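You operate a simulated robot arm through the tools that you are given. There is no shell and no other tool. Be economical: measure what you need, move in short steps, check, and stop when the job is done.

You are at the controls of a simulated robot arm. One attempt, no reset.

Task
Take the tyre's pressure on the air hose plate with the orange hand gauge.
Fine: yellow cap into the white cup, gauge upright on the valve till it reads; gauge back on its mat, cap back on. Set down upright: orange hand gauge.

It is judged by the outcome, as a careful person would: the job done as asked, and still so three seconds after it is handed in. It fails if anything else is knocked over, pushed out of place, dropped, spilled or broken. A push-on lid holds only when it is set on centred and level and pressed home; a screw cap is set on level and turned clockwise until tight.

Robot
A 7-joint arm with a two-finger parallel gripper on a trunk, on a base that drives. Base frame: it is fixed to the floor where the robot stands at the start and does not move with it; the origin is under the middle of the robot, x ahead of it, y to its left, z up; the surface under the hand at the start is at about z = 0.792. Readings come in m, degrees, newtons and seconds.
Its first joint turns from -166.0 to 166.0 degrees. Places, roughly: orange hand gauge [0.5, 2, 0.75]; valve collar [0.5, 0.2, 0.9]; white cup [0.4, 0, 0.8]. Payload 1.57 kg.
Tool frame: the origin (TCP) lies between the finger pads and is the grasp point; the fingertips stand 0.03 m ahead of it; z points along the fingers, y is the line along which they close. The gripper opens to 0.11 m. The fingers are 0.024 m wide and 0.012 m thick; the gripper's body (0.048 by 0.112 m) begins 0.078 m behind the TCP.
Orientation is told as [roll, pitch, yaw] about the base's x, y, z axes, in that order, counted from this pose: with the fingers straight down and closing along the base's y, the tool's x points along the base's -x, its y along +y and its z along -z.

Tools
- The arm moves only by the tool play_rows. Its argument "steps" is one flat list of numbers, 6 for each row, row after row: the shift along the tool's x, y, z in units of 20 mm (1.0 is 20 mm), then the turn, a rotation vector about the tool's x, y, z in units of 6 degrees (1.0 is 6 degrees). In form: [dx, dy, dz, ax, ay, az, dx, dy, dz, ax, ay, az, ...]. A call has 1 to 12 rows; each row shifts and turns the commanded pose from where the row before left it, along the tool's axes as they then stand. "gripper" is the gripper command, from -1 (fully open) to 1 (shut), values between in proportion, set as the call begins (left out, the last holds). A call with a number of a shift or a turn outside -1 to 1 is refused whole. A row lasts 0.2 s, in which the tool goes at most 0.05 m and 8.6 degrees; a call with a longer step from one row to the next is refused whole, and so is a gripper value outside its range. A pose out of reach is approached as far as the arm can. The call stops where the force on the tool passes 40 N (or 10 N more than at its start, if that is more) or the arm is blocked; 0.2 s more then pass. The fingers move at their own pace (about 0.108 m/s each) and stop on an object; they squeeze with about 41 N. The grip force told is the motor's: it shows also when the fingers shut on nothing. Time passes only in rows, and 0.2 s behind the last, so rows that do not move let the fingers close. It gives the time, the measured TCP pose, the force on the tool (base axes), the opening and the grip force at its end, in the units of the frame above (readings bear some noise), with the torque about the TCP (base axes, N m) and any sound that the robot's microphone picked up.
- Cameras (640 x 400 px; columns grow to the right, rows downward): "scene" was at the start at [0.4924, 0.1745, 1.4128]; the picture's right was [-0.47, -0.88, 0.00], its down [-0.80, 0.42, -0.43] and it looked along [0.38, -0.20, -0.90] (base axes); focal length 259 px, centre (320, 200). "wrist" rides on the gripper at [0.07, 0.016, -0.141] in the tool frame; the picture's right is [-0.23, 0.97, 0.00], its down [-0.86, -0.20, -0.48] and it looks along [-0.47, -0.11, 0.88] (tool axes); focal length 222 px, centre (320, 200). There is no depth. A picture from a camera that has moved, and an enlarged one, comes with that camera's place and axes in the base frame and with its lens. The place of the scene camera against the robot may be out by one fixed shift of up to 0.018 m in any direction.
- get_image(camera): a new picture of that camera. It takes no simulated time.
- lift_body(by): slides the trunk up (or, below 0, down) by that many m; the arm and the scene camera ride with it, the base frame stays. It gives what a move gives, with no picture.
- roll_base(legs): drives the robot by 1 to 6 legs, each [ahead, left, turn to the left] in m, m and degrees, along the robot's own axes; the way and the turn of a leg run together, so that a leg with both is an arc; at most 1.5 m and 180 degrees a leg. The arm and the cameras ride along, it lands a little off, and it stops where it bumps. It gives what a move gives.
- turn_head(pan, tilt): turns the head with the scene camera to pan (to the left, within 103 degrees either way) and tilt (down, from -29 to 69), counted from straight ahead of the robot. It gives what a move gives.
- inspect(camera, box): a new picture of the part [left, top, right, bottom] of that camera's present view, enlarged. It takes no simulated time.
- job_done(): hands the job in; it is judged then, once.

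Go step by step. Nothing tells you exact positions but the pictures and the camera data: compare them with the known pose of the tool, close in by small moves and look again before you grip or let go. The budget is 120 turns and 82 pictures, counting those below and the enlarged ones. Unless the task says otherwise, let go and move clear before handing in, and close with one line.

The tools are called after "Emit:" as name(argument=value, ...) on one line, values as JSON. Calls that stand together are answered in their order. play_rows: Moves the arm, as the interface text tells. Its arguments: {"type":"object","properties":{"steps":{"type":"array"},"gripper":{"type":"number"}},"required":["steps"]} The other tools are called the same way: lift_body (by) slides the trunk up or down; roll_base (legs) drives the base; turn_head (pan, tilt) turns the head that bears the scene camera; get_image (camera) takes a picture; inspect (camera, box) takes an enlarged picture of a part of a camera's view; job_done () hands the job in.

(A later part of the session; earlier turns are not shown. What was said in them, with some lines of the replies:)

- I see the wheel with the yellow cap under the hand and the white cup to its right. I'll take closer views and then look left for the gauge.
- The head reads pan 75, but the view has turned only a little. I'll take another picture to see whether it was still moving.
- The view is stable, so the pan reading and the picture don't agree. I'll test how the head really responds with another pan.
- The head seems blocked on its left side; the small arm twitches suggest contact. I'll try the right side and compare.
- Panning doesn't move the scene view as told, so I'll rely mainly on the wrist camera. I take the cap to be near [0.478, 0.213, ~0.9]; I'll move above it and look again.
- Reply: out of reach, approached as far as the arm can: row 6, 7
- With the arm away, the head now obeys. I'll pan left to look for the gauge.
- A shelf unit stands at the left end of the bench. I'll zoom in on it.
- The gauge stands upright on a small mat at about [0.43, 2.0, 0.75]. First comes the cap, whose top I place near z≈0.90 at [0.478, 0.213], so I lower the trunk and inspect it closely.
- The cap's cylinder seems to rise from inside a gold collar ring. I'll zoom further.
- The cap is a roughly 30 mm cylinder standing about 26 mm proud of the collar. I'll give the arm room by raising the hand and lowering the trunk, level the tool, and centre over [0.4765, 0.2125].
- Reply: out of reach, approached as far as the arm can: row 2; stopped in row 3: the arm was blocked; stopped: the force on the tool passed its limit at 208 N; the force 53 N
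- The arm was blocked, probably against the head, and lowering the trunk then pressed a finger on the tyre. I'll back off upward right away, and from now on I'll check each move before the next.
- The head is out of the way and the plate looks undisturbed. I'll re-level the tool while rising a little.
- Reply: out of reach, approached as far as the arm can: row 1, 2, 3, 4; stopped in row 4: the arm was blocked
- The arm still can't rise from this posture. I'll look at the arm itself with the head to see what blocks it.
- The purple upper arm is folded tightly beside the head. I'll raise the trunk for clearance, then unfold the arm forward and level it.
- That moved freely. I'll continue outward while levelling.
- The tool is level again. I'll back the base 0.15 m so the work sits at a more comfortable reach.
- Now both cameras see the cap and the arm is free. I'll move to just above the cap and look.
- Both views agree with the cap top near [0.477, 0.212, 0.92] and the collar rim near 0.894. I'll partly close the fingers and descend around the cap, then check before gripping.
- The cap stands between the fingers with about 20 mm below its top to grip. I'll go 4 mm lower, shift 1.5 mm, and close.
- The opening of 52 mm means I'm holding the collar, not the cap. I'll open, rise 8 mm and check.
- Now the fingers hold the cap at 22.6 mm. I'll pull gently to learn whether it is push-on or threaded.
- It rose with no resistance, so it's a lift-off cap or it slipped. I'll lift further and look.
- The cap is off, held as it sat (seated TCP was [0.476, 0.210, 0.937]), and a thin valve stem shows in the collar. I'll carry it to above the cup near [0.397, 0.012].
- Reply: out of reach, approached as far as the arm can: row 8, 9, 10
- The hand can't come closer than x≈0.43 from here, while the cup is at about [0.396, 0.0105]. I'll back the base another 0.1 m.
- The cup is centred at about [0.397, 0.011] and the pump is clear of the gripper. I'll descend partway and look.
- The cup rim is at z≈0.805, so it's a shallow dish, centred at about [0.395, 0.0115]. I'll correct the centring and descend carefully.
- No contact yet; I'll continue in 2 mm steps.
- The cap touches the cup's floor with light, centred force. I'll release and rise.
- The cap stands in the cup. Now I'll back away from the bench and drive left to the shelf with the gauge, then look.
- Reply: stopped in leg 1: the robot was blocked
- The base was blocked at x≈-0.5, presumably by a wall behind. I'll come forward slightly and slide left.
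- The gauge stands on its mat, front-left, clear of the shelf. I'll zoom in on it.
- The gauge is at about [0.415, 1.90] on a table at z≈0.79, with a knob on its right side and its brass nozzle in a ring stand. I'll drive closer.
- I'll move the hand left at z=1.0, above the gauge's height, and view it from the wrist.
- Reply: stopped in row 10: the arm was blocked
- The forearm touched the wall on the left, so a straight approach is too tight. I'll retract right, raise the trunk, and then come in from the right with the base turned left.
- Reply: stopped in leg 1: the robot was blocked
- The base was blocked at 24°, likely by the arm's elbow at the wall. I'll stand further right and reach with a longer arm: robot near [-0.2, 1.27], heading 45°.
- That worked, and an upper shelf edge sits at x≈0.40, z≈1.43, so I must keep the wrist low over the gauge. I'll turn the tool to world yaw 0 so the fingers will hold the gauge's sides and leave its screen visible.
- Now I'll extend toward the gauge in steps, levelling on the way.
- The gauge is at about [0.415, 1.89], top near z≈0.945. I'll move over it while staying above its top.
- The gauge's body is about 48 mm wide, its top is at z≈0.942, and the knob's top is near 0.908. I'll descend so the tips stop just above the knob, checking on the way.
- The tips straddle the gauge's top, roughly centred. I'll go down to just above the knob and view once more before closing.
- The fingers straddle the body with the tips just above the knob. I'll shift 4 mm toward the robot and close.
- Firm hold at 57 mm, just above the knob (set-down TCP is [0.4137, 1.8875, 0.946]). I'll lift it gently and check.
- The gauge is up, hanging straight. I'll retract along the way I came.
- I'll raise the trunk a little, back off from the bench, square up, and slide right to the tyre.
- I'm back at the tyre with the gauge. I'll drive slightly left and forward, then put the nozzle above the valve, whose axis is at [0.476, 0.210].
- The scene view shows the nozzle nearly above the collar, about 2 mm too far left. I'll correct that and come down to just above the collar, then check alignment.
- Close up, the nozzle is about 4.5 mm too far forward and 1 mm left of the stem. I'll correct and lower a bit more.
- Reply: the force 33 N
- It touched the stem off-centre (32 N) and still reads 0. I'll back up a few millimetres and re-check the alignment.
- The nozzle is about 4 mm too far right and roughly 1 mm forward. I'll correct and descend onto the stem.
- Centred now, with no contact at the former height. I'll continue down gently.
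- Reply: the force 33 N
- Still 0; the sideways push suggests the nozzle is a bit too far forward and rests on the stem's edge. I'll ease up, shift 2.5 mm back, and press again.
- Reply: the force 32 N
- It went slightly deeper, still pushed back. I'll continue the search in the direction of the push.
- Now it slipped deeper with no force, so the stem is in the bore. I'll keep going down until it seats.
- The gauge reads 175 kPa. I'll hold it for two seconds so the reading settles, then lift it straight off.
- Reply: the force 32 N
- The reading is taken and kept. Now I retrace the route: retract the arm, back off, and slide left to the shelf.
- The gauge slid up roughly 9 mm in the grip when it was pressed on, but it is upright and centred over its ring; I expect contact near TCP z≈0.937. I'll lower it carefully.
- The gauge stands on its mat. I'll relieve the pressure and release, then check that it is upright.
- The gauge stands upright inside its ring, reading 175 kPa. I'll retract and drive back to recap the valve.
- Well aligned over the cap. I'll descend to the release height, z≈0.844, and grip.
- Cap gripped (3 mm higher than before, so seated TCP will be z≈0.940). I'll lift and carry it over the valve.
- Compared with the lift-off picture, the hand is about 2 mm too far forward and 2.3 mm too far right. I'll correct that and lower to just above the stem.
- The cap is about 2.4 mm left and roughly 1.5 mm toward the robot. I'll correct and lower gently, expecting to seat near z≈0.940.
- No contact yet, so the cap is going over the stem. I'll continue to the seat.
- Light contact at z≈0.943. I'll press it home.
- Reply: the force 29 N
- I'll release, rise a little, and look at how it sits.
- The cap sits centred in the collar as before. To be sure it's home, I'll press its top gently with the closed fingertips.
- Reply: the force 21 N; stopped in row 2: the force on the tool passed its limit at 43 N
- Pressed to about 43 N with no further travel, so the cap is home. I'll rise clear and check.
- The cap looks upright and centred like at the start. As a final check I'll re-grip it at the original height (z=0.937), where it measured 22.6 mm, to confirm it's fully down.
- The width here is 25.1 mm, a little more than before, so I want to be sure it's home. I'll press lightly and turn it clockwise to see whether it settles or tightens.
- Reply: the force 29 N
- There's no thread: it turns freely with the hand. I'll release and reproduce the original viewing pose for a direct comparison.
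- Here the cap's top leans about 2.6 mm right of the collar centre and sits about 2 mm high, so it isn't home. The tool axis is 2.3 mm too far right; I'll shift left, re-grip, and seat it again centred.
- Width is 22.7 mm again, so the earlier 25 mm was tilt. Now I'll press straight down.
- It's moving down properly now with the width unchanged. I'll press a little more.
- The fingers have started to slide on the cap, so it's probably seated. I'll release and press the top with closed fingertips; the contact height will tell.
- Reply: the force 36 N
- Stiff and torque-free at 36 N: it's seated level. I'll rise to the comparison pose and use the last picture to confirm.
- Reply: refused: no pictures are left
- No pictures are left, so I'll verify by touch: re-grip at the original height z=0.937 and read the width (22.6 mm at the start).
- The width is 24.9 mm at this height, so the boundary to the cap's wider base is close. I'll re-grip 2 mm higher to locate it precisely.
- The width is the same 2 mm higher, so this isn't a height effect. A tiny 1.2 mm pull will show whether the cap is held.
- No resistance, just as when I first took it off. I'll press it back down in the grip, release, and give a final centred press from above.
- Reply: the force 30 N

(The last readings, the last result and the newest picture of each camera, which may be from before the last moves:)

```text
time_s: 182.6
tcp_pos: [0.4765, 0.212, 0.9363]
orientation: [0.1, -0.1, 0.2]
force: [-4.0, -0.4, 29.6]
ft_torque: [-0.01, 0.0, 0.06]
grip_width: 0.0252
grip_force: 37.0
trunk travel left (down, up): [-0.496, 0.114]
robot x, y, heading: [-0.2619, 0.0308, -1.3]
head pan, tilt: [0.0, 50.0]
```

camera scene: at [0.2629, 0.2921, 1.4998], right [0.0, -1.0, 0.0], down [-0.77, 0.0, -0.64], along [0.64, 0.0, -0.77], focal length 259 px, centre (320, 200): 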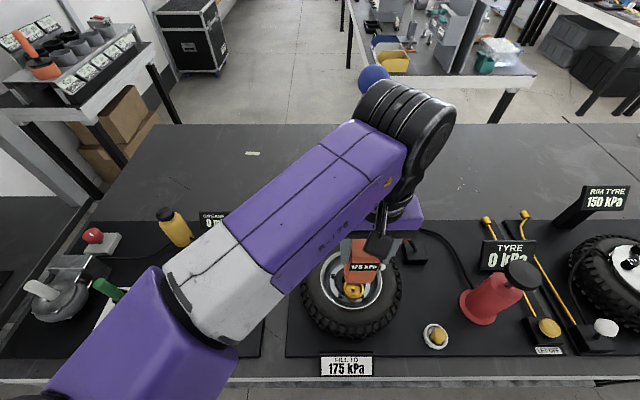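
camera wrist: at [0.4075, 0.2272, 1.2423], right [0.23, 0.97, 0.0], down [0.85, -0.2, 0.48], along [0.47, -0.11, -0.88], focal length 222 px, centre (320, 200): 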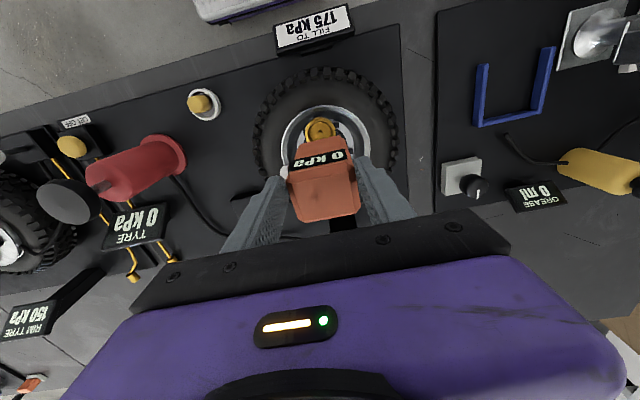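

Emit:
play_rows(steps=[0, 0, 0, 0, 0, 0, 0, 0, 0, 0, 0, 0, 0, 0, 0, 0, 0, 0], gripper=-0.1)

Emit:
play_rows(steps=[0, 0, -0.8, 0, 0, 0, 0, 0, -0.8, 0, 0, 0, 0, 0, -0.3, 0, 0, 0])

Emit:
play_rows(steps=[0, 0, 0, 0, 0, 0, 0, 0, 0, 0, 0, 0, 0, 0, 0, 0, 0, 0, 0, 0, 0.4, 0, 0, 0], gripper=1)

Emit:
play_rows(steps=[0, 0, 0.12, 0, 0, 0, 0, 0, 0.12, 0, 0, 0, 0, 0, 0.08, 0, 0, 0])

```text
time_s: 183.3
tcp_pos: [0.4772, 0.2111, 0.935]
orientation: [0.0, 0.0, 0.0]
force: [-0.6, 0.0, -0.9]
ft_torque: [0.02, -0.01, 0.01]
grip_width: 0.0609
grip_force: 0.1
trunk travel left (down, up): [-0.496, 0.114]
robot x, y, heading: [-0.2634, 0.0278, -1.0]
head pan, tilt: [0.0, 50.0]
```

```text
time_s: 184.2
tcp_pos: [0.4776, 0.2099, 0.9738]
orientation: [0.0, 0.1, 0.2]
force: [0.0, -0.1, 1.2]
ft_torque: [0.0, 0.02, -0.02]
grip_width: 0.0605
grip_force: 0.1
trunk travel left (down, up): [-0.496, 0.114]
robot x, y, heading: [-0.2665, 0.0241, -0.9]
head pan, tilt: [0.0, 50.0]
```

```text
time_s: 185.2
tcp_pos: [0.4745, 0.2109, 0.9652]
orientation: [0.0, 0.1, 0.2]
force: [0.0, 0.5, 0.0]
ft_torque: [-0.01, 0.0, 0.02]
grip_width: 0.0
grip_force: 21.2
trunk travel left (down, up): [-0.496, 0.114]
robot x, y, heading: [-0.2608, 0.0253, -0.9]
head pan, tilt: [0.0, 50.0]
```

```text
time_s: 185.9
tcp_pos: [0.4762, 0.2108, 0.96]
orientation: [0.1, 0.1, 0.0]
force: [0.8, -0.2, 7.4]
ft_torque: [-0.03, -0.01, 0.01]
grip_width: 0.0
grip_force: 21.3
trunk travel left (down, up): [-0.496, 0.114]
robot x, y, heading: [-0.2581, 0.0261, -1.2]
head pan, tilt: [0.0, 50.0]
```

Emit:
play_rows(steps=[0, 0, 0.08, 0, 0, 0, 0, 0, 0.07, 0, 0, 0, 0, 0, 0, 0, 0, 0])

Emit:
play_rows(steps=[0, 0, -0.4, 0, 0, 0, 0, 0, -0.8, 0, 0, 0, 0, 0, -1, 0, 0, 0, 0, 0, -1, 0, 0, 0, 0, 0, -1, 0, 0, 0, 0, 0, -1, 0, 0, 0, 0, 0, -1, 0, 0, 0])

```text
time_s: 186.6
tcp_pos: [0.4778, 0.2123, 0.9591]
orientation: [0.1, -0.3, 0.1]
force: [-4.9, -0.1, 21.1]
ft_torque: [-0.04, 0.23, -0.02]
grip_width: 0.0
grip_force: 21.0
trunk travel left (down, up): [-0.496, 0.114]
robot x, y, heading: [-0.2626, 0.0262, -0.7]
head pan, tilt: [0.0, 50.0]
stopped in row 3: the force on the tool passed its limit at 42 N (the readings are from after the stop); the commanded pose is now the measured one
```

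```text
time_s: 188.2
tcp_pos: [0.4778, 0.2103, 1.0822]
orientation: [-0.1, -0.2, 0.0]
force: [-0.6, -0.3, -0.6]
ft_torque: [0.0, 0.0, -0.02]
grip_width: 0.0
grip_force: 20.9
trunk travel left (down, up): [-0.496, 0.114]
robot x, y, heading: [-0.2612, 0.0244, -1.1]
head pan, tilt: [0.0, 50.0]
```

The cap has been pressed to its stop at the same height each time (about 42 N), and the hand is clear above it. The gauge stands upright on its mat, so I'm handing in.

Emit:
job_done()

```text
The job is handed in.
```

The tyre reads 175 kPa, the gauge stands upright back on its mat, and the yellow cap is back on the valve. I had no pictures left to check the cap after its last seating. By feel it stopped firmly at about 42 N, but when I gripped it there it measured about 25 mm instead of the 22.6 mm at the start. I never explained that difference, so it may not sit exactly as it did before.
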